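You operate a simulated robot arm through the tools that you are given. There is no shell and no other tool. Be economical: measure what you need, move in short steps, check, and stop when the job is done.

You run a simulated robot arm. Do the job below in one go: nothing can be reset, and whatever is moved stays where it is left.

TASK
Blot the yellow proof from the dryer: DRY goes to the pass tray, WET to the hold tray.
Fine: wind the used strip on first; one blot.

It is judged by the outcome, as a careful person would: the job done as asked, and still so three seconds after it is handed in. It fails if anything else is knocked over, pushed out of place, dropped, spilled or broken.

THE ROBOT
A 6-joint arm with a two-finger parallel gripper, fixed in place. Base frame: the origin is at the foot of the arm, x ahead of it, y to its left, z up; the work surface is at about z = 0.78. Lengths are in m, angles in degrees, forces in N, time in s.
With the tool pointing down near the work surface it reaches from about 0.24 to 0.64 m from the base axis. Its first joint turns from -66.0 to 66.0 degrees. Payload 2.7 kg.
The tool frame sits at the grasp point between the pads (the TCP): z along the fingers, y along the line on which they close. The tips reach 0.023 m beyond it. Largest opening 0.094 m; finger width 0.038, thickness 0.01; the body of the gripper, 0.054 by 0.096 m, starts 0.039 m behind the TCP.
Orientation is that of the tool frame in the base frame, as a unit quaternion [w, x, y, z]. With the fingers straight down and closing along the base's y, the tool's x points along the base's -x, its y along +y and its z along -z.

THE INTERFACE
- The arm moves only by the tool send_rows. Its argument "motion" is one flat list of numbers, 6 for each row, row after row: the shift along the tool's x, y, z in units of 400 mm (1.0 is 400 mm), then the turn, a rotation vector about the tool's x, y, z in units of 45 degrees (1.0 is 45 degrees). In form: [dx, dy, dz, rx, ry, rz, dx, dy, dz, rx, ry, rz, ...]. A call has 1 to 20 rows; each row is the pose to reach, as a shift and turn from the pose commanded when the call began, along the tool's axes at that moment. "hand" is the closure in counts, from 0 (fully open) to 255 (shut), set as the call begins (left out, the last holds). A call with a number of a shift or a turn outside -1 to 1 is refused whole. A row lasts 0.2 s, in which the tool goes at most 0.05 m and 8.6 degrees; a call with a longer step from one row to the next is refused whole, and so is a gripper value outside its range. Where a pose cannot be reached the arm comes as near as it can. A force on the tool above 40 N (or 10 N above the force at the start of the call, whichever is more), or a blocked arm, ends the call early, and 0.2 s more pass. The fingers move at their own pace (about 0.045 m/s each) and stop on an object; they squeeze with about 31 N. The grip force told is the motor's: it shows also when the fingers shut on nothing. Time passes only in rows, and 0.2 s behind the last, so rows that repeat a pose let the fingers close. The reply holds the time, the measured pose of the TCP, the force on the tool along the base axes, the opening and the grip force, in the units named above and with some noise.
- Cameras (640 x 400 px; columns grow to the right, rows downward): "scene" is fixed at [0.0751, -0.4385, 1.3934]; the picture's right is [0.75, -0.67, 0.00], its down [-0.45, -0.50, -0.74] and it looks along [0.49, 0.55, -0.68] (base axes); focal length 272 px, centre (320, 200). "wrist" rides on the gripper at [0.087, 0.016, -0.074] in the tool frame; the picture's right is [-0.18, 0.98, 0.00], its down [-0.58, -0.11, -0.81] and it looks along [-0.79, -0.15, 0.59] (tool axes); focal length 243 px, centre (320, 200). There is no depth. A picture from a camera that has moved, and an enlarged one, comes with that camera's place and axes in the base frame and with its lens.
- snapshot(camera): a new picture of that camera. The clock stands still meanwhile.
- inspect(camera, box): a new picture of the part [left, top, right, bottom] of that camera's present view, enlarged. The clock stands still meanwhile.
- sign_off(): hands the job in; it is judged then, once.

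Go step by step. Nothing tells you positions but the pictures and the camera data: compare them with the known pose of the tool, close in by small moves and look again before you grip or let go. The budget is 120 turns and 84 pictures, counting those below and the enlarged ones. Unless the task says otherwise, let go and move clear before handing in, and close with one line.

The tools are called after "Request:" as name(argument=value, ...) on one line, values as JSON. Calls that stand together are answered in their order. send_rows: Moves the arm, as the interface text tells. Its arguments: {"type":"object","properties":{"motion":{"type":"array","items":{"type":"number"}},"hand":{"type":"number"}},"required":["motion"]} The other tools are called the same way: snapshot (camera) takes a picture; inspect (camera, box) takes an enlarged picture of a part of a camera's view; sign_off () hands the job in.

At the start:

```text
time: 0.0
position: [0.3428, -0.0284, 1.1665]
tcp_rot: [0.0, 0.0, 1.0, 0.0]
ft_force: [-0.3, 0.3, 0.1]
width: 0.0941
gripper_force: 0.2
```

scene: 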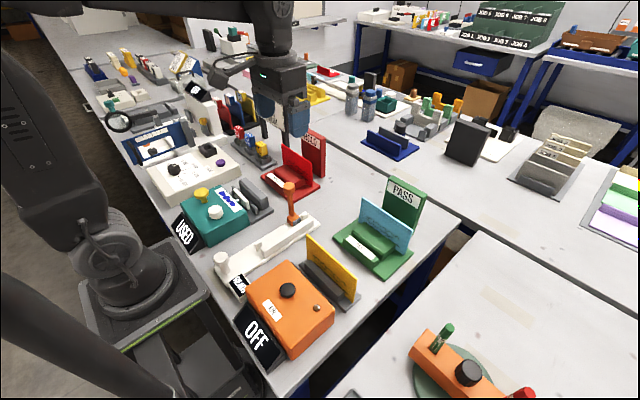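
wrist: 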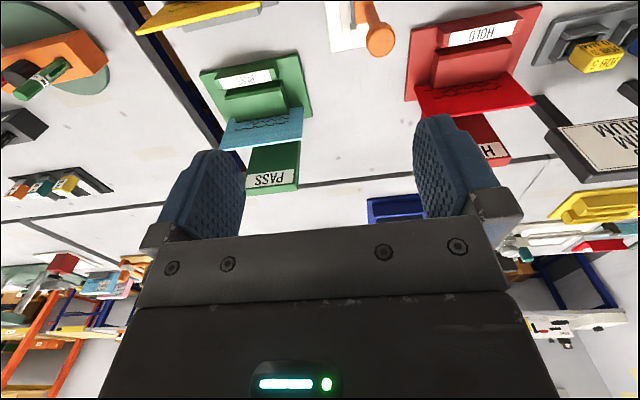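

I see an orange dryer with the yellow proof beside it, a white blotter with an orange lever, a teal box marked USED, and the PASS and HOLD trays. I'll look closer before moving.

Request:
inspect(camera="scene", box=[210, 220, 370, 380])

Request:
inspect(camera="scene", box=[160, 150, 320, 300])

Request:
inspect(camera="scene", box=[250, 130, 430, 280])

```text
2.50 times, centred on (290, 300) of scene
camera zoom: at [0.0751, -0.4385, 1.3934], right [0.75, -0.67, 0.0], down [-0.45, -0.5, -0.74], along [0.49, 0.55, -0.68], focal length 679 px, centre (395, -50)
```

zoom: 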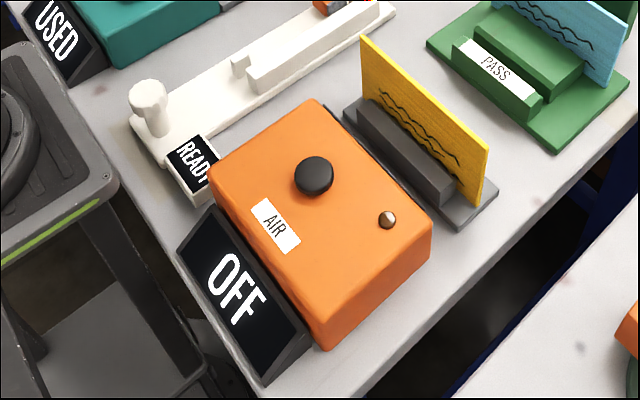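

```text
2.67 times, centred on (240, 225) of scene
camera zoom: at [0.0751, -0.4385, 1.3934], right [0.75, -0.67, 0.0], down [-0.45, -0.5, -0.74], along [0.49, 0.55, -0.68], focal length 724 px, centre (533, 133)
```

zoom: 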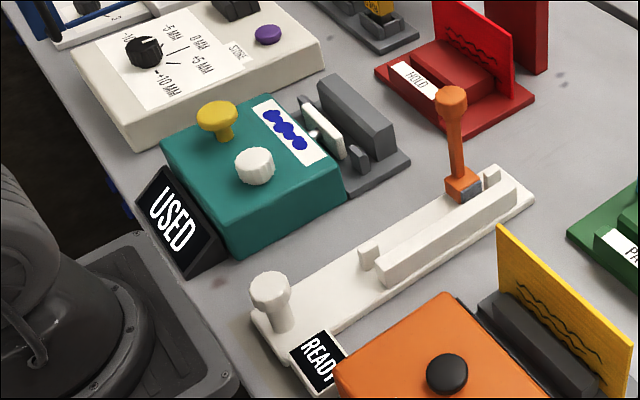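

```text
2.67 times, centred on (340, 205) of scene
camera zoom: at [0.0751, -0.4385, 1.3934], right [0.75, -0.67, 0.0], down [-0.45, -0.5, -0.74], along [0.49, 0.55, -0.68], focal length 724 px, centre (267, 187)
```

zoom: 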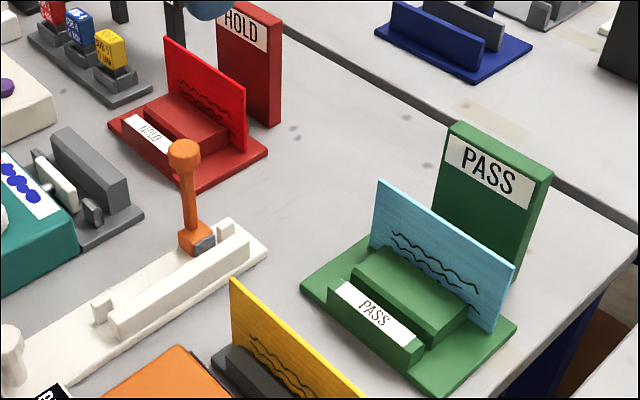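

The yellow card stands along y near x≈0.336, y≈-0.18. I'll turn the tool 90° so it closes along x and the wrist camera looks toward the teal unit.

Request:
send_rows(motion=[0, 0, 0, 0, 0, -0.17, 0, 0, 0, 0, 0, -0.34, 0, 0, 0, 0, 0, -0.51, 0, 0, 0, 0, 0, -0.68, 0, 0, 0, 0, 0, -0.85, 0, 0, 0, 0, 0, -1], hand=0)

Request:
send_rows(motion=[0, 0, 0, 0, 0, -0.17, 0, 0, 0, 0, 0, -0.34, 0, 0, 0, 0, 0, -0.51, 0, 0, 0, 0, 0, -0.68, 0, 0, 0, 0, 0, -0.85, 0, 0, 0, 0, 0, -1])

Request:
snapshot(camera="wrist")

```text
time: 1.4
position: [0.3441, -0.0303, 1.1661]
tcp_rot: [0.0, -0.384, 0.923, 0.0]
ft_force: [-1.0, 0.0, 0.7]
width: 0.094
gripper_force: 0.1
```

```text
time: 2.8
position: [0.3436, -0.0288, 1.1656]
tcp_rot: [0.001, 0.709, -0.706, 0.0]
ft_force: [-0.9, 1.5, -0.9]
width: 0.0941
gripper_force: 0.1
```

```text
78 pictures are left
camera wrist: at [0.3262, -0.1138, 1.241], right [-0.98, 0.18, 0.0], down [0.11, 0.58, 0.81], along [0.15, 0.79, -0.59], focal length 243 px, centre (320, 200)
```

wrist: 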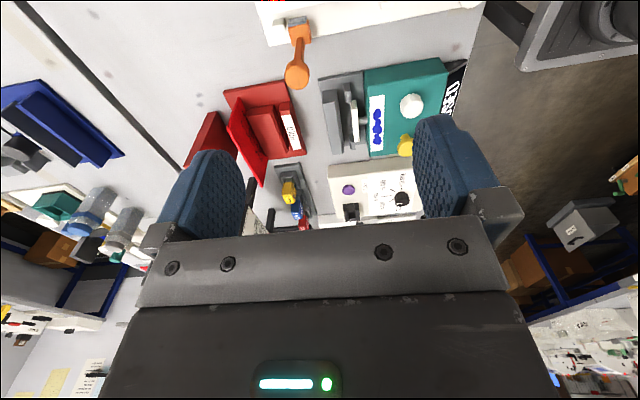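

Request:
inspect(camera="wrist", box=[220, 0, 480, 170])

```text
2.35 times, centred on (350, 85) of wrist
camera zoom: at [0.3262, -0.1138, 1.241], right [-0.98, 0.18, 0.0], down [0.11, 0.58, 0.81], along [0.15, 0.79, -0.59], focal length 571 px, centre (249, 471)
```

zoom: 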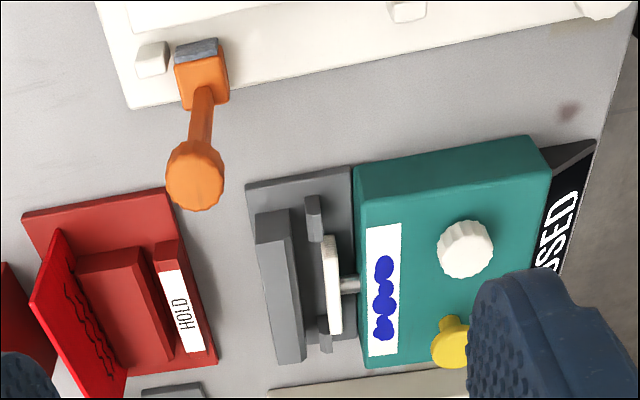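

Request:
send_rows(motion=[0.03, 0.05, 0.075, 0, 0, 0, 0.06, 0.1, 0.15, 0, 0, 0, 0.09, 0.15, 0.225, 0, 0, 0, 0.125, 0.2, 0.3, 0, 0, 0])

Request:
snapshot(camera="wrist")

```text
time: 3.8
position: [0.2631, -0.0817, 1.0481]
tcp_rot: [0.001, -0.707, 0.707, -0.001]
ft_force: [0.1, -0.6, -0.2]
width: 0.0941
gripper_force: 0.0
```

```text
76 pictures are left
camera wrist: at [0.2459, -0.1666, 1.122], right [-0.98, 0.18, 0.0], down [0.11, 0.58, 0.81], along [0.15, 0.79, -0.59], focal length 243 px, centre (320, 200)
```

wrist: 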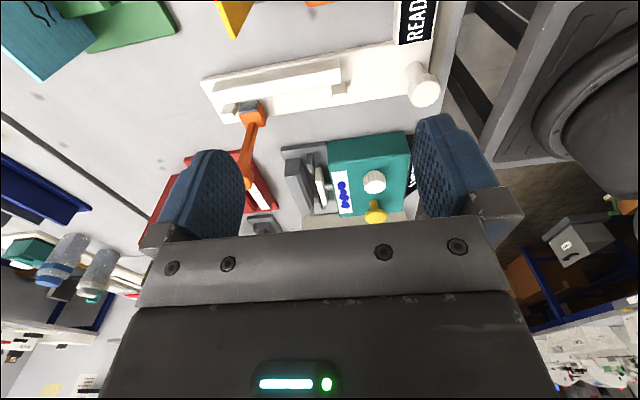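

Request:
inspect(camera="wrist", box=[260, 110, 430, 230])

Request:
inspect(camera="wrist", box=[190, 20, 450, 170])

```text
3.33 times, centred on (345, 170) of wrist
camera zoom: at [0.2459, -0.1666, 1.122], right [-0.98, 0.18, 0.0], down [0.11, 0.58, 0.81], along [0.15, 0.79, -0.59], focal length 809 px, centre (237, 300)
```

zoom: 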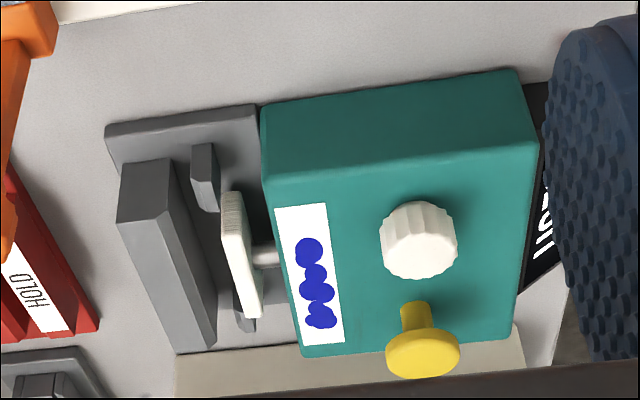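

```text
2.46 times, centred on (320, 95) of wrist
camera zoom: at [0.2459, -0.1666, 1.122], right [-0.98, 0.18, 0.0], down [0.11, 0.58, 0.81], along [0.15, 0.79, -0.59], focal length 597 px, centre (320, 458)
```

zoom: 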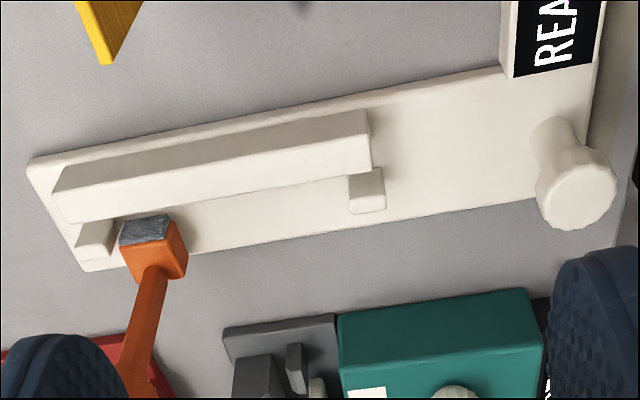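

The ribbed white knob (about 0.212, 0.132) should wind the strip. The yellow mushroom (about 0.212, 0.216) should drive the pad against the slot. I'll hover over the knob first.

Request:
send_rows(motion=[-0.09, 0.021, 0.04, 0, 0, 0, -0.18, 0.042, 0.08, 0, 0, 0, -0.27, 0.063, 0.12, 0, 0, 0, -0.36, 0.084, 0.16, 0, 0, 0, -0.45, 0.105, 0.2, 0, 0, 0, -0.54, 0.1275, 0.245, 0, 0, 0, -0.54, 0.1275, 0.245, 0, 0, 0], hand=80)

Request:
snapshot(camera="wrist")

Request:
snapshot(camera="scene")

```text
time: 5.4
position: [0.2137, 0.1357, 0.9483]
tcp_rot: [-0.001, 0.707, -0.707, 0.001]
ft_force: [0.1, 0.0, 0.6]
width: 0.0645
gripper_force: 0.1
```

```text
73 pictures are left
camera wrist: at [0.1956, 0.0505, 1.0229], right [-0.98, 0.18, 0.0], down [0.11, 0.58, 0.81], along [0.15, 0.79, -0.59], focal length 243 px, centre (320, 200)
```

wrist: 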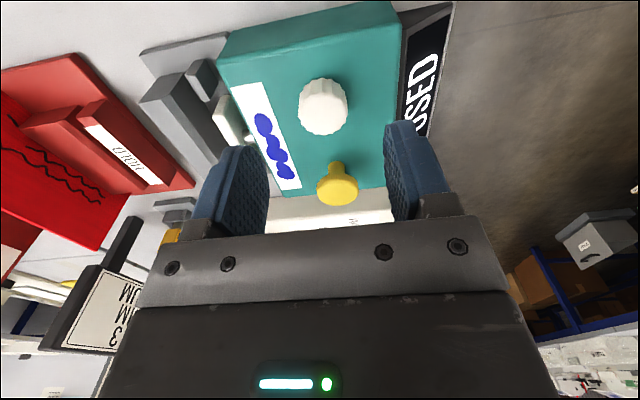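

```text
72 pictures are left
```

scene: 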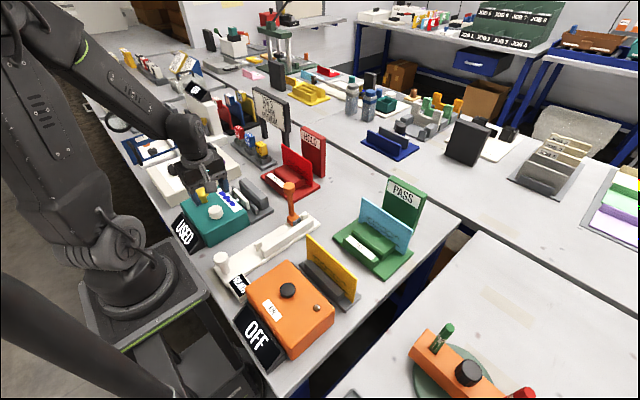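

Request:
send_rows(motion=[-0.041, 0.0, 0.06, 0, 0, 0, -0.041, 0.0, 0.12, 0, 0, 0, -0.041, 0, 0.1625, 0, 0, 0])

Request:
snapshot(camera="wrist")

Request:
inspect(camera="scene", box=[150, 140, 290, 260])

```text
time: 6.2
position: [0.2117, 0.1538, 0.8828]
tcp_rot: [0.0, -0.707, 0.707, -0.001]
ft_force: [0.5, 0.4, -0.4]
width: 0.0644
gripper_force: 0.1
```

```text
71 pictures are left
camera wrist: at [0.1951, 0.0688, 0.9583], right [-0.98, 0.18, 0.0], down [0.11, 0.58, 0.81], along [0.15, 0.79, -0.59], focal length 243 px, centre (320, 200)
```

wrist: 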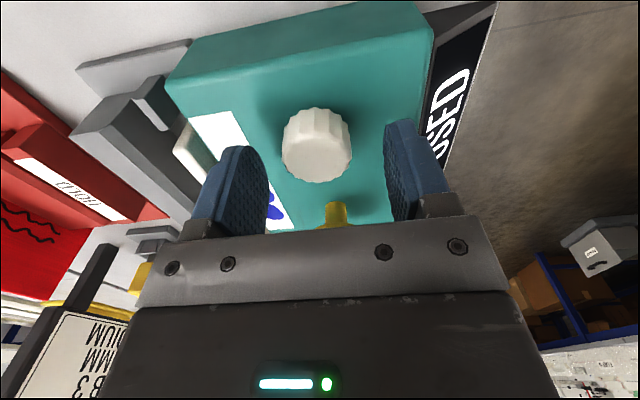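

```text
3.33 times, centred on (220, 200) of scene
camera zoom: at [0.0751, -0.4385, 1.3934], right [0.75, -0.67, 0.0], down [-0.45, -0.5, -0.74], along [0.49, 0.55, -0.68], focal length 905 px, centre (653, 200)
```

zoom: 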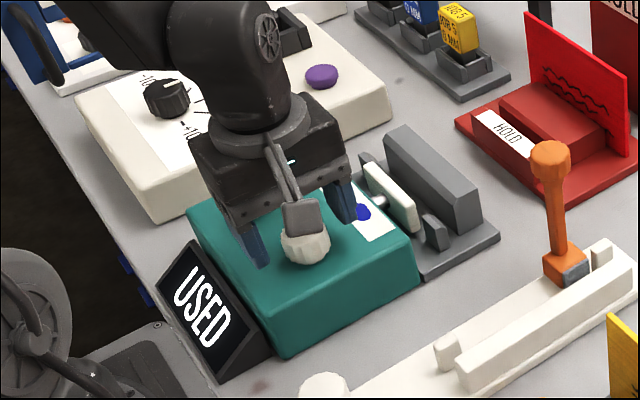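

The knob lines up with the tool axis. I'll go down 15 mm and close on it.

Request:
send_rows(motion=[0, 0, 0.02, 0, 0, 0, 0, 0, 0.0375, 0, 0, 0])

Request:
send_rows(motion=[0, 0, 0, 0, 0, 0, 0, 0, 0, 0, 0, 0, 0, 0, 0, 0, 0, 0], hand=255)

Request:
snapshot(camera="wrist")

```text
time: 6.8
position: [0.2135, 0.1532, 0.868]
tcp_rot: [0.0, -0.707, 0.708, 0.0]
ft_force: [0.5, -0.9, 0.6]
width: 0.0644
gripper_force: 0.0
```

```text
time: 7.6
position: [0.2148, 0.1551, 0.8691]
tcp_rot: [-0.005, 0.708, -0.706, 0.0]
ft_force: [27.2, -3.0, -8.5]
width: 0.0358
gripper_force: 45.2
```

```text
69 pictures are left
camera wrist: at [0.1968, 0.0697, 0.9429], right [-0.98, 0.18, 0.0], down [0.1, 0.58, 0.81], along [0.15, 0.8, -0.59], focal length 243 px, centre (320, 200)
```

wrist: 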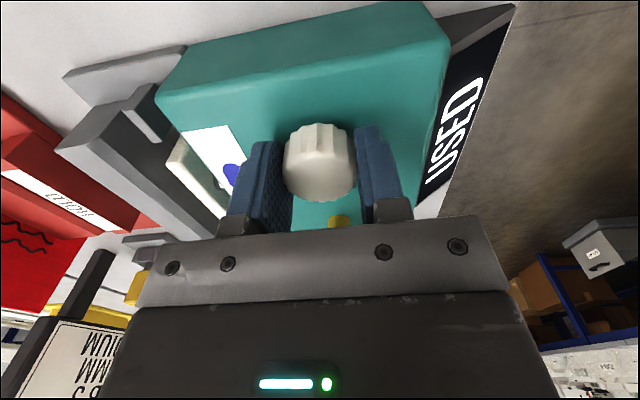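

Request:
send_rows(motion=[0, -0.0075, 0, 0, 0, 0, 0, -0.0075, 0, 0, 0, 0])

Request:
send_rows(motion=[0, 0, 0, 0, 0, 0.17, 0, 0, 0, 0, 0, 0.34, 0, 0, 0, 0, 0, 0.51, 0, 0, 0, 0, 0, 0.68, 0, 0, 0, 0, 0, 0.85, 0, 0, 0, 0, 0, 1])

Request:
inspect(camera="scene", box=[150, 140, 290, 260])

```text
time: 8.2
position: [0.2159, 0.1533, 0.8685]
tcp_rot: [0.0, 0.708, -0.706, 0.0]
ft_force: [-12.1, 18.2, 5.7]
width: 0.0353
gripper_force: 45.2
```

```text
time: 8.9
position: [0.2162, 0.1542, 0.8679]
tcp_rot: [0.0, -0.599, 0.801, 0.0]
ft_force: [-9.4, 6.5, 0.0]
width: 0.0354
gripper_force: 44.9
stopped in row 3: the force on the tool passed its limit (the readings are from after the stop); the commanded pose is now the measured one
```

```text
3.33 times, centred on (220, 200) of scene
camera zoom: at [0.0749, -0.4383, 1.3935], right [0.75, -0.67, 0.0], down [-0.45, -0.5, -0.74], along [0.49, 0.55, -0.68], focal length 905 px, centre (653, 200)
```

zoom: 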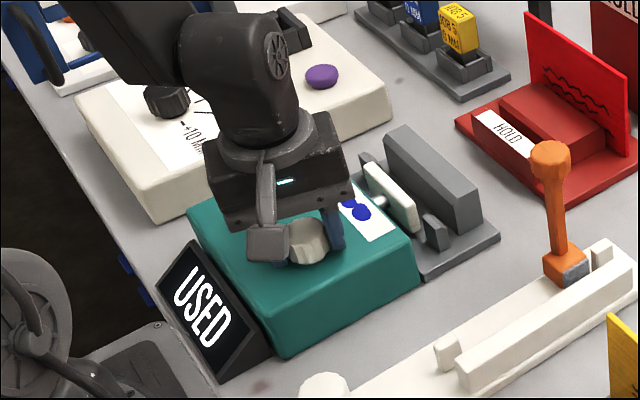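

The turn stopped on force after about 16°, still USED. I'll continue in small steps and watch the force.

Request:
send_rows(motion=[0, 0, 0, 0, 0, 0.1, 0, 0, 0, 0, 0, 0.2])

Request:
send_rows(motion=[0, 0, 0, 0, 0, 0.1, 0, 0, 0, 0, 0, 0.2])

Request:
snapshot(camera="wrist")

```text
time: 9.5
position: [0.2135, 0.1538, 0.8681]
tcp_rot: [-0.001, -0.534, 0.846, 0.0]
ft_force: [-16.6, 7.0, 8.8]
width: 0.0351
gripper_force: 44.9
```

```text
time: 10.1
position: [0.2134, 0.1541, 0.8683]
tcp_rot: [-0.001, -0.466, 0.885, 0.0]
ft_force: [-8.3, 10.5, -26.4]
width: 0.0355
gripper_force: 45.1
```

```text
67 pictures are left
camera wrist: at [0.1507, 0.0938, 0.9437], right [-0.71, 0.71, 0.0], down [0.42, 0.42, 0.8], along [0.57, 0.57, -0.59], focal length 243 px, centre (320, 200)
```

wrist: 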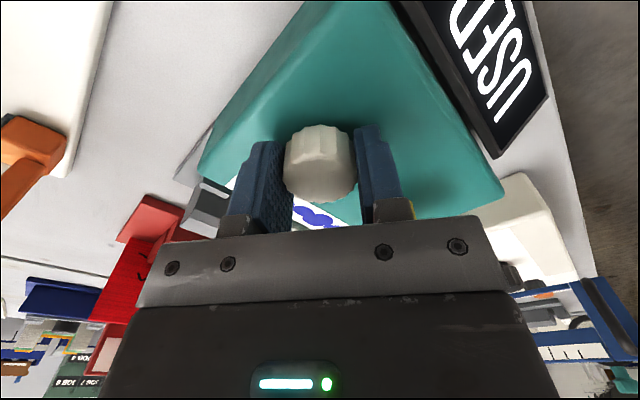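

Request:
send_rows(motion=[0, 0, 0, 0, 0, 0.1, 0, 0, 0, 0, 0, 0.2, 0, 0, 0, 0, 0, 0.3])

Request:
send_rows(motion=[0, 0, 0, 0, 0, 0.1, 0, 0, 0, 0, 0, 0.2, 0, 0, 0, 0, 0, 0.3])

Request:
send_rows(motion=[0, 0, 0, 0, 0, 0.1, 0, 0, 0, 0, 0, 0.2, 0, 0, 0, 0, 0, 0.3])

Request:
inspect(camera="scene", box=[150, 140, 290, 260])

```text
time: 10.9
position: [0.214, 0.154, 0.8685]
tcp_rot: [0.0, -0.359, 0.933, 0.0]
ft_force: [-23.6, 17.8, -6.1]
width: 0.0353
gripper_force: 45.2
```

```text
time: 11.6
position: [0.214, 0.1534, 0.869]
tcp_rot: [0.0, -0.281, 0.96, 0.0]
ft_force: [-10.9, 8.2, -0.2]
width: 0.0354
gripper_force: 45.0
stopped in row 3: the force on the tool passed its limit (the readings are from after the stop); the commanded pose is now the measured one
```

```text
time: 12.3
position: [0.2145, 0.1555, 0.8695]
tcp_rot: [0.001, -0.165, 0.986, 0.0]
ft_force: [-12.0, 16.8, -17.6]
width: 0.0352
gripper_force: 45.0
```

```text
3.33 times, centred on (220, 200) of scene
camera zoom: at [0.075, -0.438, 1.3936], right [0.75, -0.67, 0.0], down [-0.45, -0.5, -0.74], along [0.49, 0.55, -0.68], focal length 905 px, centre (653, 200)
```

zoom: 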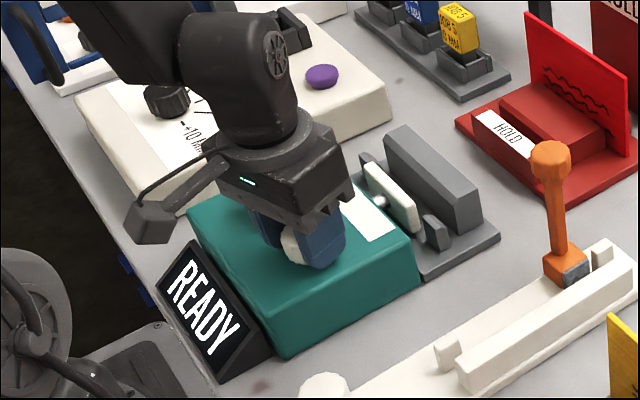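

The display now reads READY and the strip is clean. I'll let go of the knob and rise.

Request:
send_rows(motion=[0, 0, 0, 0, 0, 0, 0, 0, 0, 0, 0, 0, 0, 0, 0, 0, 0, 0], hand=110)

Request:
send_rows(motion=[0, 0, -0.1, 0, 0, 0, 0, 0, -0.2, 0, 0, 0, 0, 0, -0.32, 0, 0, 0, 0, 0, -0.44, 0, 0, 0])

Request:
inspect(camera="scene", box=[150, 140, 290, 260])

```text
time: 13.2
position: [0.2146, 0.1546, 0.869]
tcp_rot: [0.0, -0.166, 0.986, -0.001]
ft_force: [0.7, -0.7, -0.2]
width: 0.0536
gripper_force: 0.0
```

```text
time: 14.2
position: [0.2139, 0.1543, 1.0425]
tcp_rot: [-0.001, -0.166, 0.986, 0.0]
ft_force: [-0.4, 0.3, 0.5]
width: 0.0535
gripper_force: 0.2
```

```text
3.33 times, centred on (220, 200) of scene
camera zoom: at [0.0751, -0.4385, 1.3934], right [0.75, -0.67, 0.0], down [-0.45, -0.5, -0.74], along [0.49, 0.55, -0.68], focal length 905 px, centre (653, 200)
```

zoom: 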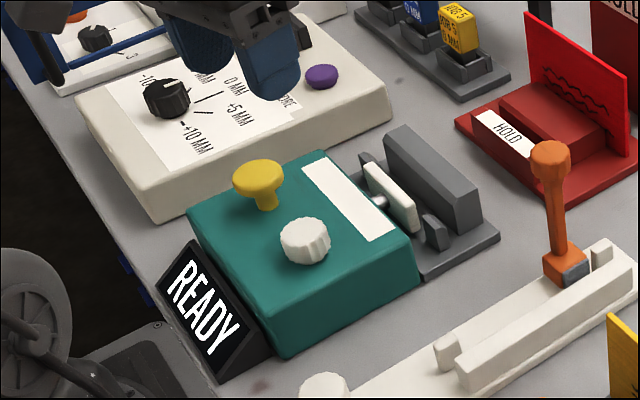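

Request:
send_rows(motion=[0, 0, 0, 0, 0, -0.17, 0, 0, 0, 0, 0, -0.34, 0, 0, 0, 0, 0, -0.51, 0, 0, 0, 0, 0, -0.68, 0, 0, 0, 0, 0, -0.85, 0, 0, 0, 0, 0, -1])

Request:
send_rows(motion=[0, 0, 0, 0, 0, -0.17, 0, 0, 0, 0, 0, -0.34, 0, 0, 0, 0, 0, -0.51, 0, 0, 0, 0, 0, -0.576], hand=60)

Request:
snapshot(camera="wrist")

```text
time: 15.6
position: [0.2144, 0.1543, 1.0442]
tcp_rot: [0.0, -0.531, 0.848, -0.001]
ft_force: [0.4, 0.3, 0.1]
width: 0.0536
gripper_force: 0.2
```

```text
time: 16.6
position: [0.2148, 0.1541, 1.0449]
tcp_rot: [0.001, 0.708, -0.706, 0.0]
ft_force: [-0.2, -0.1, -0.1]
width: 0.072
gripper_force: 0.0
```

```text
64 pictures are left
camera wrist: at [0.1972, 0.0686, 1.1195], right [-0.98, 0.18, 0.0], down [0.11, 0.58, 0.81], along [0.15, 0.79, -0.59], focal length 243 px, centre (320, 200)
```

wrist: 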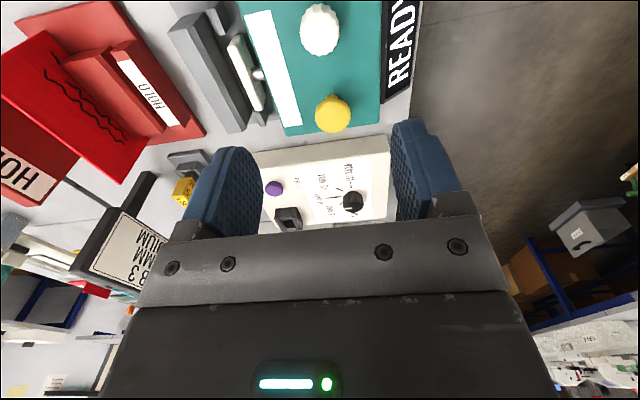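

Request:
inspect(camera="wrist", box=[150, 0, 350, 145])

```text
2.76 times, centred on (250, 72) of wrist
camera zoom: at [0.1972, 0.0686, 1.1195], right [-0.98, 0.18, 0.0], down [0.11, 0.58, 0.81], along [0.15, 0.79, -0.59], focal length 669 px, centre (513, 552)
```

zoom: 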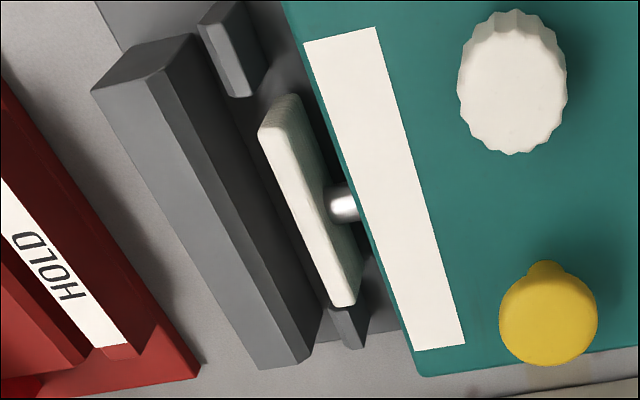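

Slot on the teal unit is around x≈0.32–0.336, y≈0.14–0.25. Now I'll go over to the yellow card for a look.

Request:
send_rows(motion=[0.1, -0.03, 0, 0, 0, 0, 0.2, -0.06, 0, 0, 0, 0, 0.3, -0.09, 0, 0, 0, 0, 0.4, -0.12, 0, 0, 0, 0, 0.5, -0.15, 0, 0, 0, 0, 0.6, -0.18, 0, 0, 0, 0, 0.7, -0.21, 0, 0, 0, 0, 0.8, -0.24, 0, 0, 0, 0, 0.9, -0.27, 0, 0, 0, 0, 0.985, -0.3025, 0, 0, 0, 0, 0.985, -0.3025, 0, 0, 0, 0])

Request:
snapshot(camera="wrist")

```text
time: 18.9
position: [0.3364, -0.2423, 1.0406]
tcp_rot: [0.001, 0.707, -0.707, 0.0]
ft_force: [0.1, 0.2, 0.3]
width: 0.0716
gripper_force: 0.1
```

```text
62 pictures are left
camera wrist: at [0.3183, -0.3268, 1.1157], right [-0.98, 0.18, 0.0], down [0.11, 0.58, 0.81], along [0.15, 0.79, -0.59], focal length 243 px, centre (320, 200)
```

wrist: 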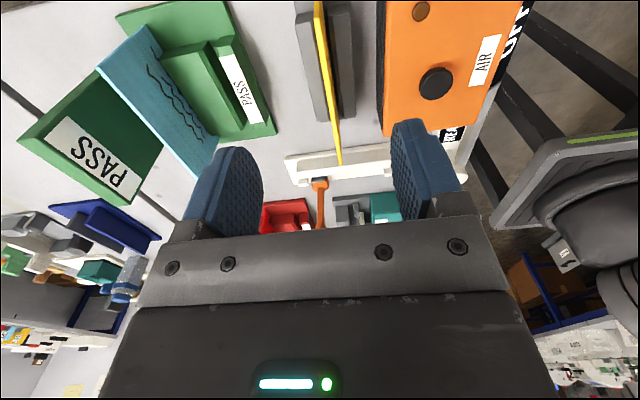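

Request:
inspect(camera="wrist", box=[260, 0, 420, 170])

Request:
inspect(camera="wrist", box=[90, 0, 290, 160])

Request:
inspect(camera="scene", box=[290, 220, 380, 310])

```text
2.35 times, centred on (340, 85) of wrist
camera zoom: at [0.3183, -0.3268, 1.1157], right [-0.98, 0.18, 0.0], down [0.11, 0.58, 0.81], along [0.15, 0.79, -0.59], focal length 571 px, centre (273, 471)
```

zoom: 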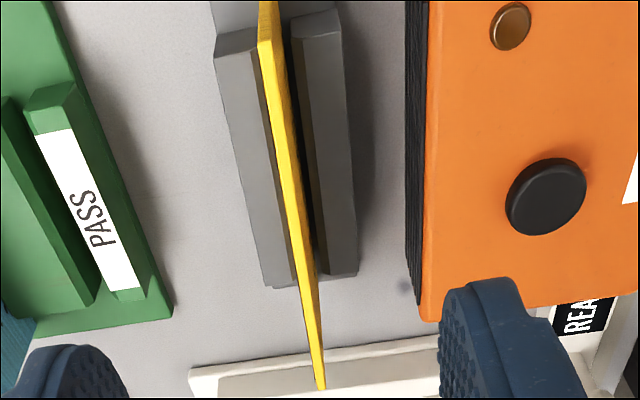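

```text
2.50 times, centred on (190, 80) of wrist
camera zoom: at [0.3183, -0.3268, 1.1157], right [-0.98, 0.18, 0.0], down [0.11, 0.58, 0.81], along [0.15, 0.79, -0.59], focal length 606 px, centre (645, 500)
```

zoom: 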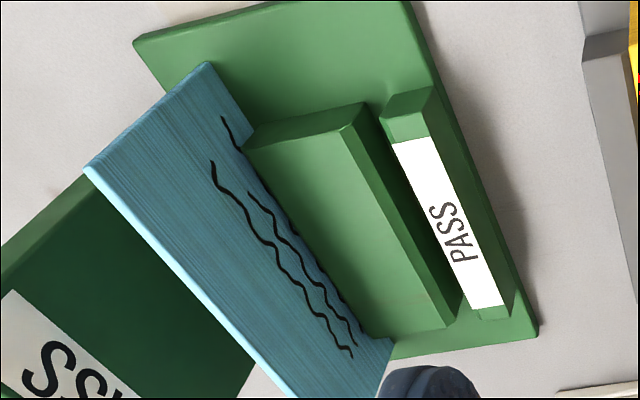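

```text
4.44 times, centred on (335, 265) of scene
camera zoom: at [0.0751, -0.4385, 1.3934], right [0.75, -0.67, 0.0], down [-0.45, -0.5, -0.74], along [0.49, 0.55, -0.68], focal length 1207 px, centre (253, -89)
```

zoom: 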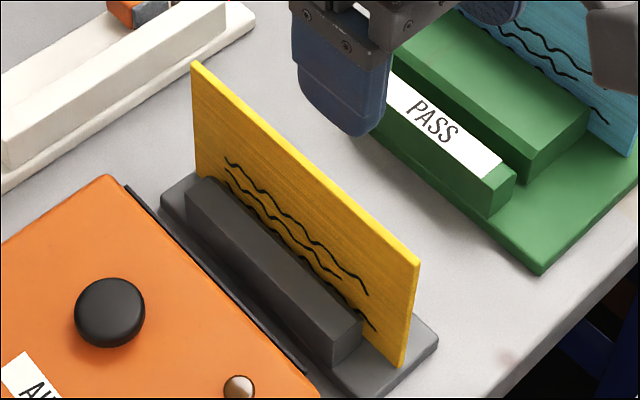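

The card top is at z≈0.896, center (0.332, -0.185), thickness along x. I'll center over it and come down partway for a check.

Request:
send_rows(motion=[-0.07, 0.006, 0, 0, 0, 0, -0.143, 0.011, 0, 0, 0, 0, -0.143, 0.011, 0.1, 0, 0, 0, -0.143, 0.011, 0.2, 0, 0, 0, -0.143, 0.011, 0.29, 0, 0, 0, -0.143, 0.011, 0.29, 0, 0, 0], hand=115)

Request:
snapshot(camera="wrist")

Request:
inspect(camera="scene", box=[270, 210, 380, 310])

```text
time: 20.4
position: [0.3316, -0.1832, 0.9263]
tcp_rot: [-0.001, 0.707, -0.707, 0.0]
ft_force: [0.3, 0.1, 0.4]
width: 0.0516
gripper_force: 0.0
```

```text
58 pictures are left
camera wrist: at [0.3142, -0.2678, 1.0016], right [-0.98, 0.18, 0.0], down [0.11, 0.58, 0.81], along [0.15, 0.79, -0.59], focal length 243 px, centre (320, 200)
```

wrist: 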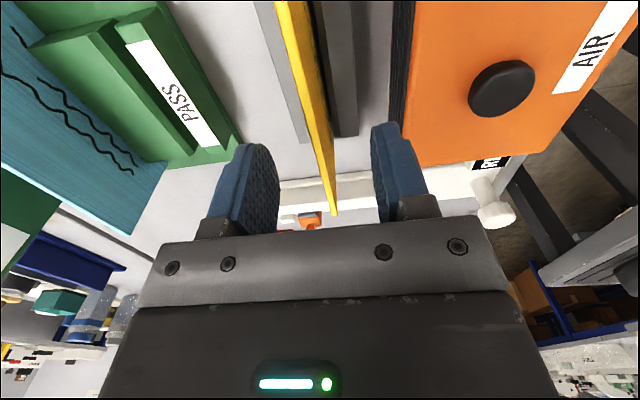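

```text
4.00 times, centred on (325, 260) of scene
camera zoom: at [0.0751, -0.4385, 1.3934], right [0.75, -0.67, 0.0], down [-0.45, -0.5, -0.74], along [0.49, 0.55, -0.68], focal length 1086 px, centre (300, -40)
```

zoom: 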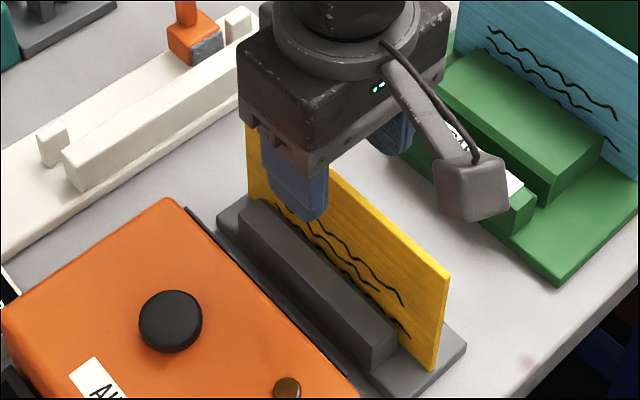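

Request:
send_rows(motion=[0, 0, 0.04, 0, 0, 0, 0, 0, 0.08, 0, 0, 0, 0, 0, 0.12, 0, 0, 0])

Request:
send_rows(motion=[0, 0, 0, 0, 0, 0, 0, 0, 0, 0, 0, 0, 0, 0, 0, 0, 0, 0, 0, 0, 0, 0, 0, 0], hand=255)

Request:
inspect(camera="scene", box=[270, 210, 380, 310])

```text
time: 21.1
position: [0.3317, -0.1828, 0.8791]
tcp_rot: [-0.001, 0.708, -0.706, -0.001]
ft_force: [-0.1, 0.8, 1.6]
width: 0.0515
gripper_force: 0.1
```

```text
time: 22.1
position: [0.3306, -0.183, 0.8802]
tcp_rot: [0.0, 0.707, -0.707, -0.001]
ft_force: [0.7, 0.4, -0.1]
width: 0.0038
gripper_force: 31.4
```

```text
4.00 times, centred on (325, 260) of scene
camera zoom: at [0.0751, -0.4385, 1.3934], right [0.75, -0.67, 0.0], down [-0.45, -0.5, -0.74], along [0.49, 0.55, -0.68], focal length 1086 px, centre (300, -40)
```

zoom: 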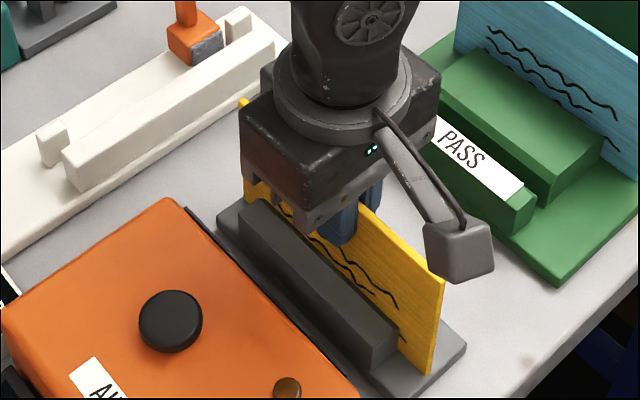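

Card gripped (3.8 mm). Lifting straight up.

Request:
send_rows(motion=[0, 0, -0.05, 0, 0, 0, 0, 0, -0.1, 0, 0, 0, 0, 0, -0.2, 0, 0, 0, 0, 0, -0.3, 0, 0, 0, 0, 0, -0.4, 0, 0, 0, 0, 0, -0.45, 0, 0, 0])

Request:
snapshot(camera="scene")

```text
time: 23.6
position: [0.3312, -0.1838, 1.0616]
tcp_rot: [0.001, 0.707, -0.707, 0.0]
ft_force: [0.0, 0.6, 0.4]
width: 0.0038
gripper_force: 31.0
```

```text
55 pictures are left
```

scene: 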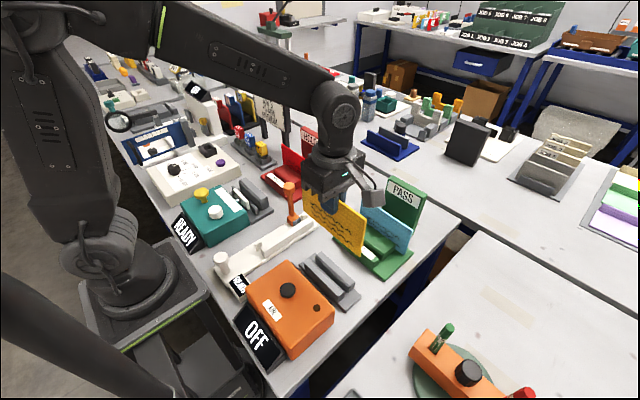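

Request:
send_rows(motion=[-0.1, 0, 0, 0, 0, 0, -0.2, 0, 0, 0, 0, 0, -0.3, 0, 0, 0, 0, 0, -0.4, 0, 0, 0, 0, 0, -0.5, 0, 0, 0, 0, 0, -0.6, 0, 0, 0, 0, 0, -0.7, 0, 0, 0, 0, 0, -0.8, 0.0125, 0, 0, 0, 0, -0.88, 0.0125, 0, 0, 0, 0, -0.952, 0.0125, 0, 0, 0, 0, -0.952, 0.0125, 0, 0, 0, 0])

Request:
snapshot(camera="wrist")

Request:
inspect(camera="scene", box=[170, 110, 310, 230])

```text
time: 25.9
position: [0.3252, 0.1995, 1.0606]
tcp_rot: [0.001, 0.707, -0.707, 0.0]
ft_force: [-0.1, -0.1, -0.2]
width: 0.0038
gripper_force: 30.6
```

```text
54 pictures are left
camera wrist: at [0.3069, 0.1145, 1.1355], right [-0.98, 0.18, 0.0], down [0.11, 0.58, 0.81], along [0.15, 0.79, -0.59], focal length 243 px, centre (320, 200)
```

wrist: 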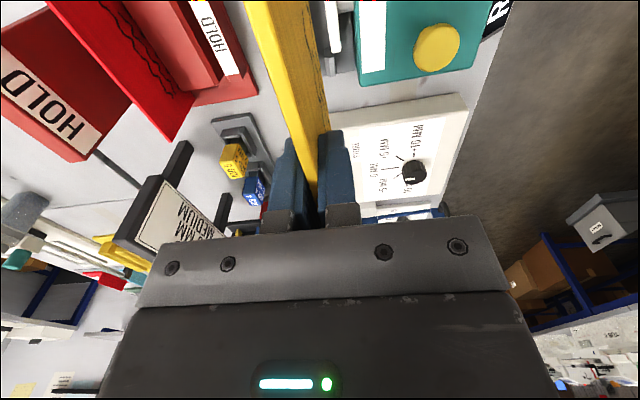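

```text
3.33 times, centred on (240, 170) of scene
camera zoom: at [0.0751, -0.4384, 1.3934], right [0.75, -0.67, 0.0], down [-0.45, -0.5, -0.74], along [0.49, 0.55, -0.68], focal length 905 px, centre (587, 300)
```

zoom: 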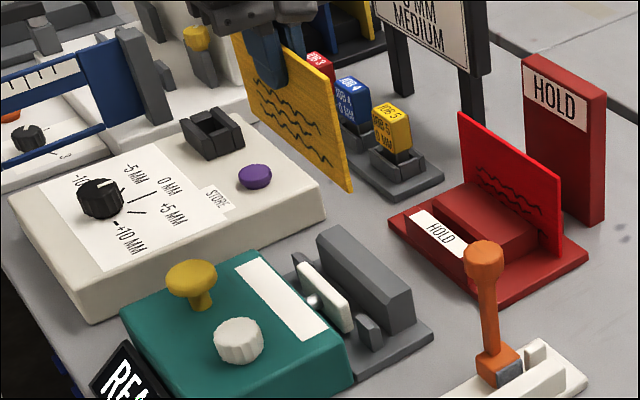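

Slot center estimates come to x≈0.332. I'll shift +7 mm in x and lower until the card's bottom edge is just above the slot.

Request:
send_rows(motion=[0, -0.017, 0.1, 0, 0, 0, 0, -0.017, 0.2, 0, 0, 0, 0, -0.017, 0.29, 0, 0, 0, 0, -0.017, 0.3265, 0, 0, 0, 0, -0.017, 0.3265, 0, 0, 0])

Request:
inspect(camera="wrist", box=[220, 0, 400, 130])

Request:
inspect(camera="scene", box=[210, 150, 300, 230])

```text
time: 27.1
position: [0.3301, 0.2003, 0.9302]
tcp_rot: [0.0, -0.707, 0.707, 0.0]
ft_force: [0.8, 0.8, 0.9]
width: 0.0041
gripper_force: 31.4
```

```text
3.08 times, centred on (310, 65) of wrist
camera zoom: at [0.3138, 0.115, 1.0043], right [-0.98, 0.18, 0.0], down [0.11, 0.58, 0.81], along [0.15, 0.79, -0.59], focal length 746 px, centre (351, 615)
```

zoom: 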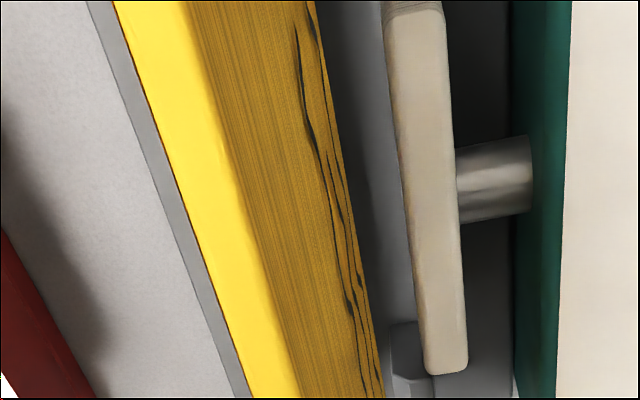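

```text
5.00 times, centred on (255, 190) of scene
camera zoom: at [0.0751, -0.4384, 1.3934], right [0.75, -0.67, 0.0], down [-0.45, -0.5, -0.74], along [0.49, 0.55, -0.68], focal length 1358 px, centre (645, 250)
```

zoom: 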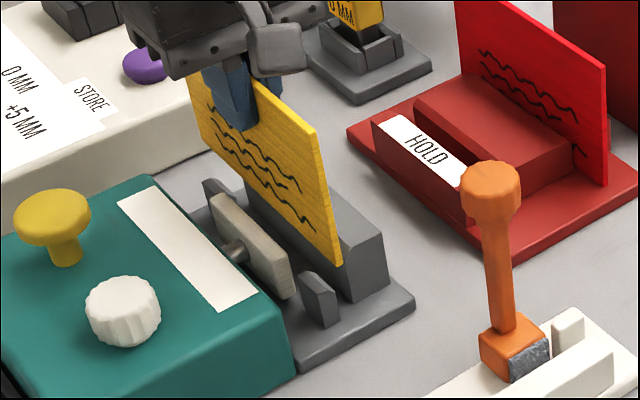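

Request:
send_rows(motion=[0, 0, 0.015, 0, 0, 0, 0, 0, 0.03, 0, 0, 0, 0, 0, 0.045, 0, 0, 0, 0, 0, 0.06, 0, 0, 0, 0, 0, 0.075, 0, 0, 0])

Request:
inspect(camera="scene", box=[210, 150, 300, 230])

```text
time: 28.4
position: [0.331, 0.1987, 0.9011]
tcp_rot: [0.0, -0.707, 0.707, 0.0]
ft_force: [0.8, 0.0, 0.0]
width: 0.0038
gripper_force: 31.3
```

```text
5.00 times, centred on (255, 190) of scene
camera zoom: at [0.0751, -0.4385, 1.3934], right [0.75, -0.67, 0.0], down [-0.45, -0.5, -0.74], along [0.49, 0.55, -0.68], focal length 1358 px, centre (645, 250)
```

zoom: 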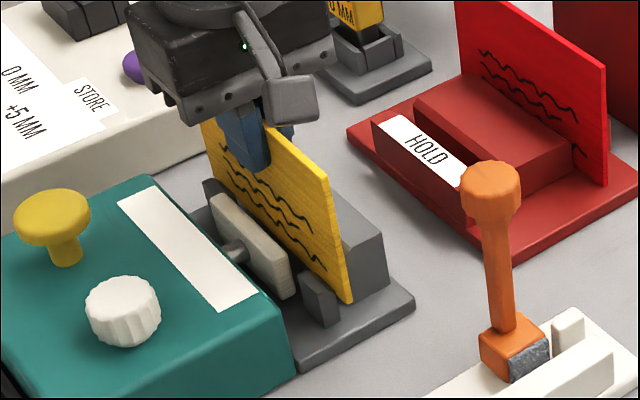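

The card is entering the slot freely. Continuing down to the seat.

Request:
send_rows(motion=[0, 0, 0.015, 0, 0, 0, 0, 0, 0.03, 0, 0, 0, 0, 0, 0.042, 0, 0, 0, 0, 0, 0.05, 0, 0, 0])

Request:
inspect(camera="scene", box=[210, 150, 300, 230])

Request:
inspect(camera="wrist", box=[220, 0, 400, 130])

```text
time: 29.4
position: [0.3331, 0.1979, 0.8813]
tcp_rot: [0.0, -0.707, 0.707, 0.0]
ft_force: [0.0, 0.9, 0.3]
width: 0.0036
gripper_force: 31.3
```

```text
5.00 times, centred on (255, 190) of scene
camera zoom: at [0.0751, -0.4385, 1.3934], right [0.75, -0.67, 0.0], down [-0.45, -0.5, -0.74], along [0.49, 0.55, -0.68], focal length 1358 px, centre (645, 250)
```

zoom: 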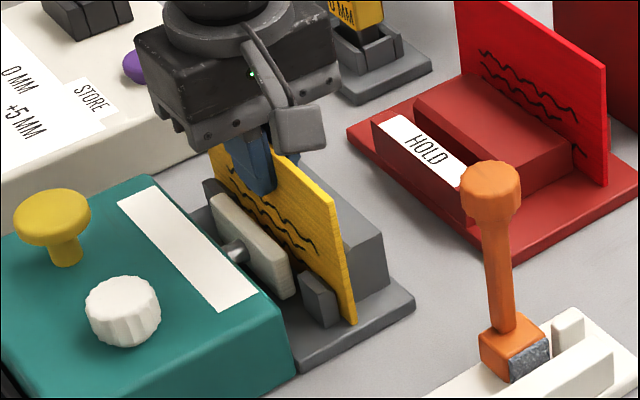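

```text
3.08 times, centred on (310, 65) of wrist
camera zoom: at [0.3149, 0.1132, 0.9555], right [-0.98, 0.18, 0.0], down [0.11, 0.58, 0.81], along [0.15, 0.79, -0.59], focal length 746 px, centre (351, 615)
```

zoom: 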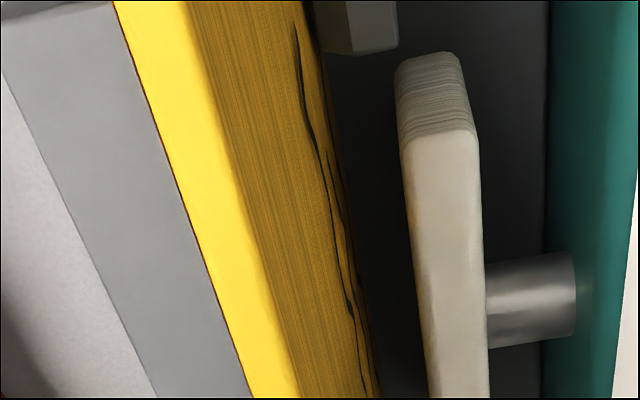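

Request:
send_rows(motion=[0, 0, 0.006, 0, 0, 0, 0, 0, 0.012, 0, 0, 0])

```text
time: 29.9
position: [0.3331, 0.1983, 0.8762]
tcp_rot: [0.001, -0.706, 0.708, 0.0]
ft_force: [-5.5, -2.2, 23.5]
width: 0.004
gripper_force: 31.3
```

Seated. Opening and rising.

Request:
send_rows(motion=[0, 0, -0.006, 0, 0, 0, 0, 0, -0.006, 0, 0, 0, 0, 0, -0.006, 0, 0, 0], hand=130)

Request:
send_rows(motion=[0, 0, -0.05, 0, 0, 0, 0, 0, -0.12, 0, 0, 0, 0, 0, -0.22, 0, 0, 0, 0, 0, -0.3, 0, 0, 0])

Request:
inspect(camera="scene", box=[170, 130, 310, 250])

Request:
snapshot(camera="wrist")

```text
time: 30.8
position: [0.3339, 0.1979, 0.8773]
tcp_rot: [0.0, 0.707, -0.707, -0.001]
ft_force: [-0.3, -0.2, -0.2]
width: 0.046
gripper_force: 0.0
```

```text
time: 31.8
position: [0.3341, 0.1981, 0.9983]
tcp_rot: [0.001, 0.707, -0.707, 0.0]
ft_force: [0.4, -0.7, 0.4]
width: 0.0461
gripper_force: 0.1
```

```text
3.33 times, centred on (240, 190) of scene
camera zoom: at [0.0751, -0.4385, 1.3934], right [0.75, -0.67, 0.0], down [-0.45, -0.5, -0.74], along [0.49, 0.55, -0.68], focal length 905 px, centre (587, 233)
```

zoom: 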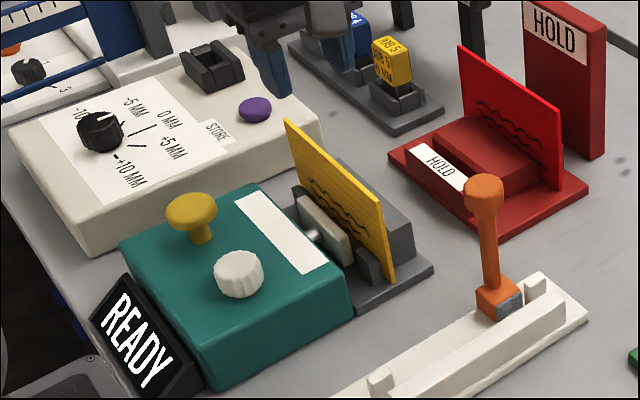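

```text
46 pictures are left
camera wrist: at [0.3149, 0.1129, 1.0721], right [-0.98, 0.18, 0.0], down [0.11, 0.58, 0.81], along [0.15, 0.79, -0.59], focal length 243 px, centre (320, 200)
```

wrist: 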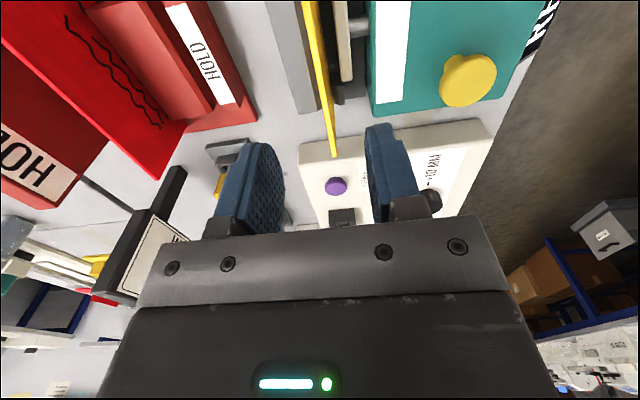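

The proof stands in the slot and the display says READY. Now I'll bring closed fingers above the yellow plunger.

Request:
send_rows(motion=[-0.02, 0.08, 0, 0, 0, 0, -0.04, 0.16, 0, 0, 0, 0, -0.06, 0.24, 0, 0, 0, 0, -0.075, 0.2975, 0, 0, 0, 0, -0.075, 0.2975, 0.09, 0, 0, 0, -0.075, 0.2975, 0.17, 0, 0, 0, -0.075, 0.2975, 0.17, 0, 0, 0], hand=255)

Request:
snapshot(camera="wrist")

Request:
inspect(camera="scene", box=[150, 130, 290, 250])

```text
time: 33.4
position: [0.2145, 0.2288, 0.9298]
tcp_rot: [0.0, -0.707, 0.708, -0.001]
ft_force: [0.1, -0.1, 0.3]
width: 0.0
gripper_force: 30.8
```

```text
45 pictures are left
camera wrist: at [0.1958, 0.1441, 1.0042], right [-0.98, 0.18, 0.0], down [0.11, 0.58, 0.81], along [0.15, 0.79, -0.59], focal length 243 px, centre (320, 200)
```

wrist: 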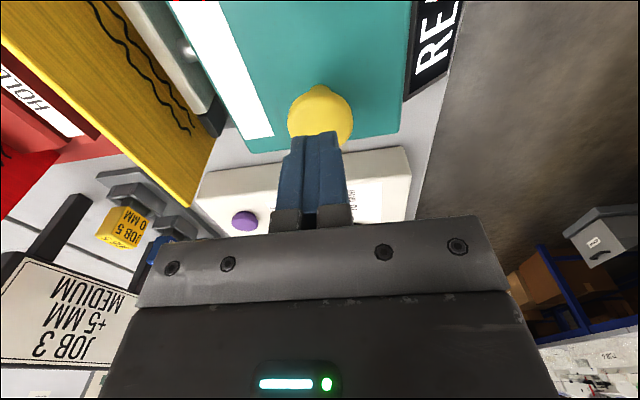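

```text
3.33 times, centred on (220, 190) of scene
camera zoom: at [0.0751, -0.4384, 1.3934], right [0.75, -0.67, 0.0], down [-0.45, -0.5, -0.74], along [0.49, 0.55, -0.68], focal length 905 px, centre (653, 233)
```

zoom: 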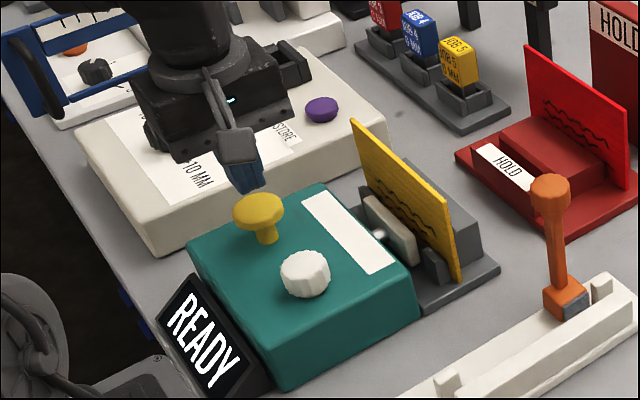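

Fingers are centered over the plunger. Pressing slowly, once.

Request:
send_rows(motion=[0, 0, 0.02, 0, 0, 0, 0, 0, 0.035, 0, 0, 0, 0, 0, 0.045, 0, 0, 0, 0, 0, 0.0525, 0, 0, 0, 0, 0, 0.06, 0, 0, 0, 0, 0, 0.0675, 0, 0, 0, 0, 0, 0.075, 0, 0, 0, 0, 0, 0.0825, 0, 0, 0, 0, 0, 0.09, 0, 0, 0])

Request:
inspect(camera="scene", box=[150, 130, 290, 250])

```text
time: 35.4
position: [0.2144, 0.2283, 0.8939]
tcp_rot: [0.001, -0.707, 0.707, 0.001]
ft_force: [1.0, -1.0, 1.4]
width: 0.0
gripper_force: 30.9
```

```text
3.33 times, centred on (220, 190) of scene
camera zoom: at [0.0751, -0.4385, 1.3934], right [0.75, -0.67, 0.0], down [-0.45, -0.5, -0.74], along [0.49, 0.55, -0.68], focal length 905 px, centre (653, 233)
```

zoom: 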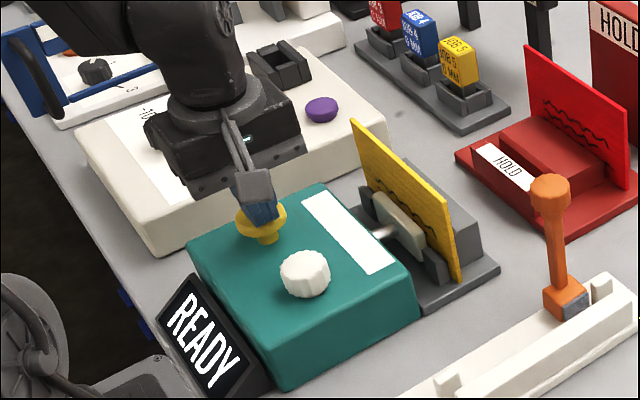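

The plunger is going down and the pad is moving toward the card. Continuing the same stroke.

Request:
send_rows(motion=[0, 0, 0.0075, 0, 0, 0, 0, 0, 0.015, 0, 0, 0, 0, 0, 0.0225, 0, 0, 0, 0, 0, 0.03, 0, 0, 0])

Request:
inspect(camera="scene", box=[150, 130, 290, 250])

```text
time: 36.3
position: [0.2126, 0.2291, 0.8854]
tcp_rot: [0.002, 0.708, -0.706, 0.0]
ft_force: [-5.7, -4.4, 18.0]
width: 0.0
gripper_force: 31.2
stopped in row 4: the force on the tool passed its limit (the readings are from after the stop); the commanded pose is now the measured one
```

```text
3.33 times, centred on (220, 190) of scene
camera zoom: at [0.0749, -0.4387, 1.3933], right [0.75, -0.67, 0.0], down [-0.45, -0.5, -0.74], along [0.49, 0.55, -0.67], focal length 905 px, centre (653, 233)
```

zoom: 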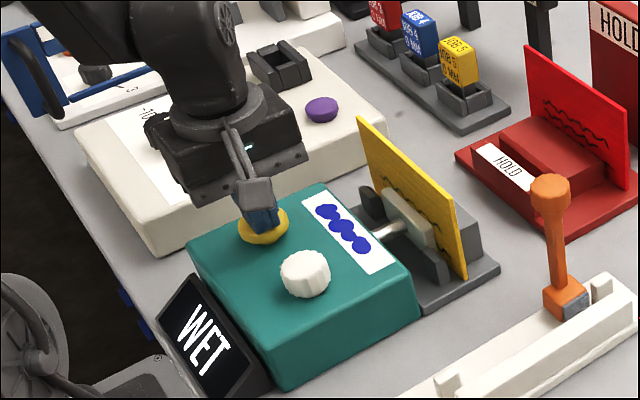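

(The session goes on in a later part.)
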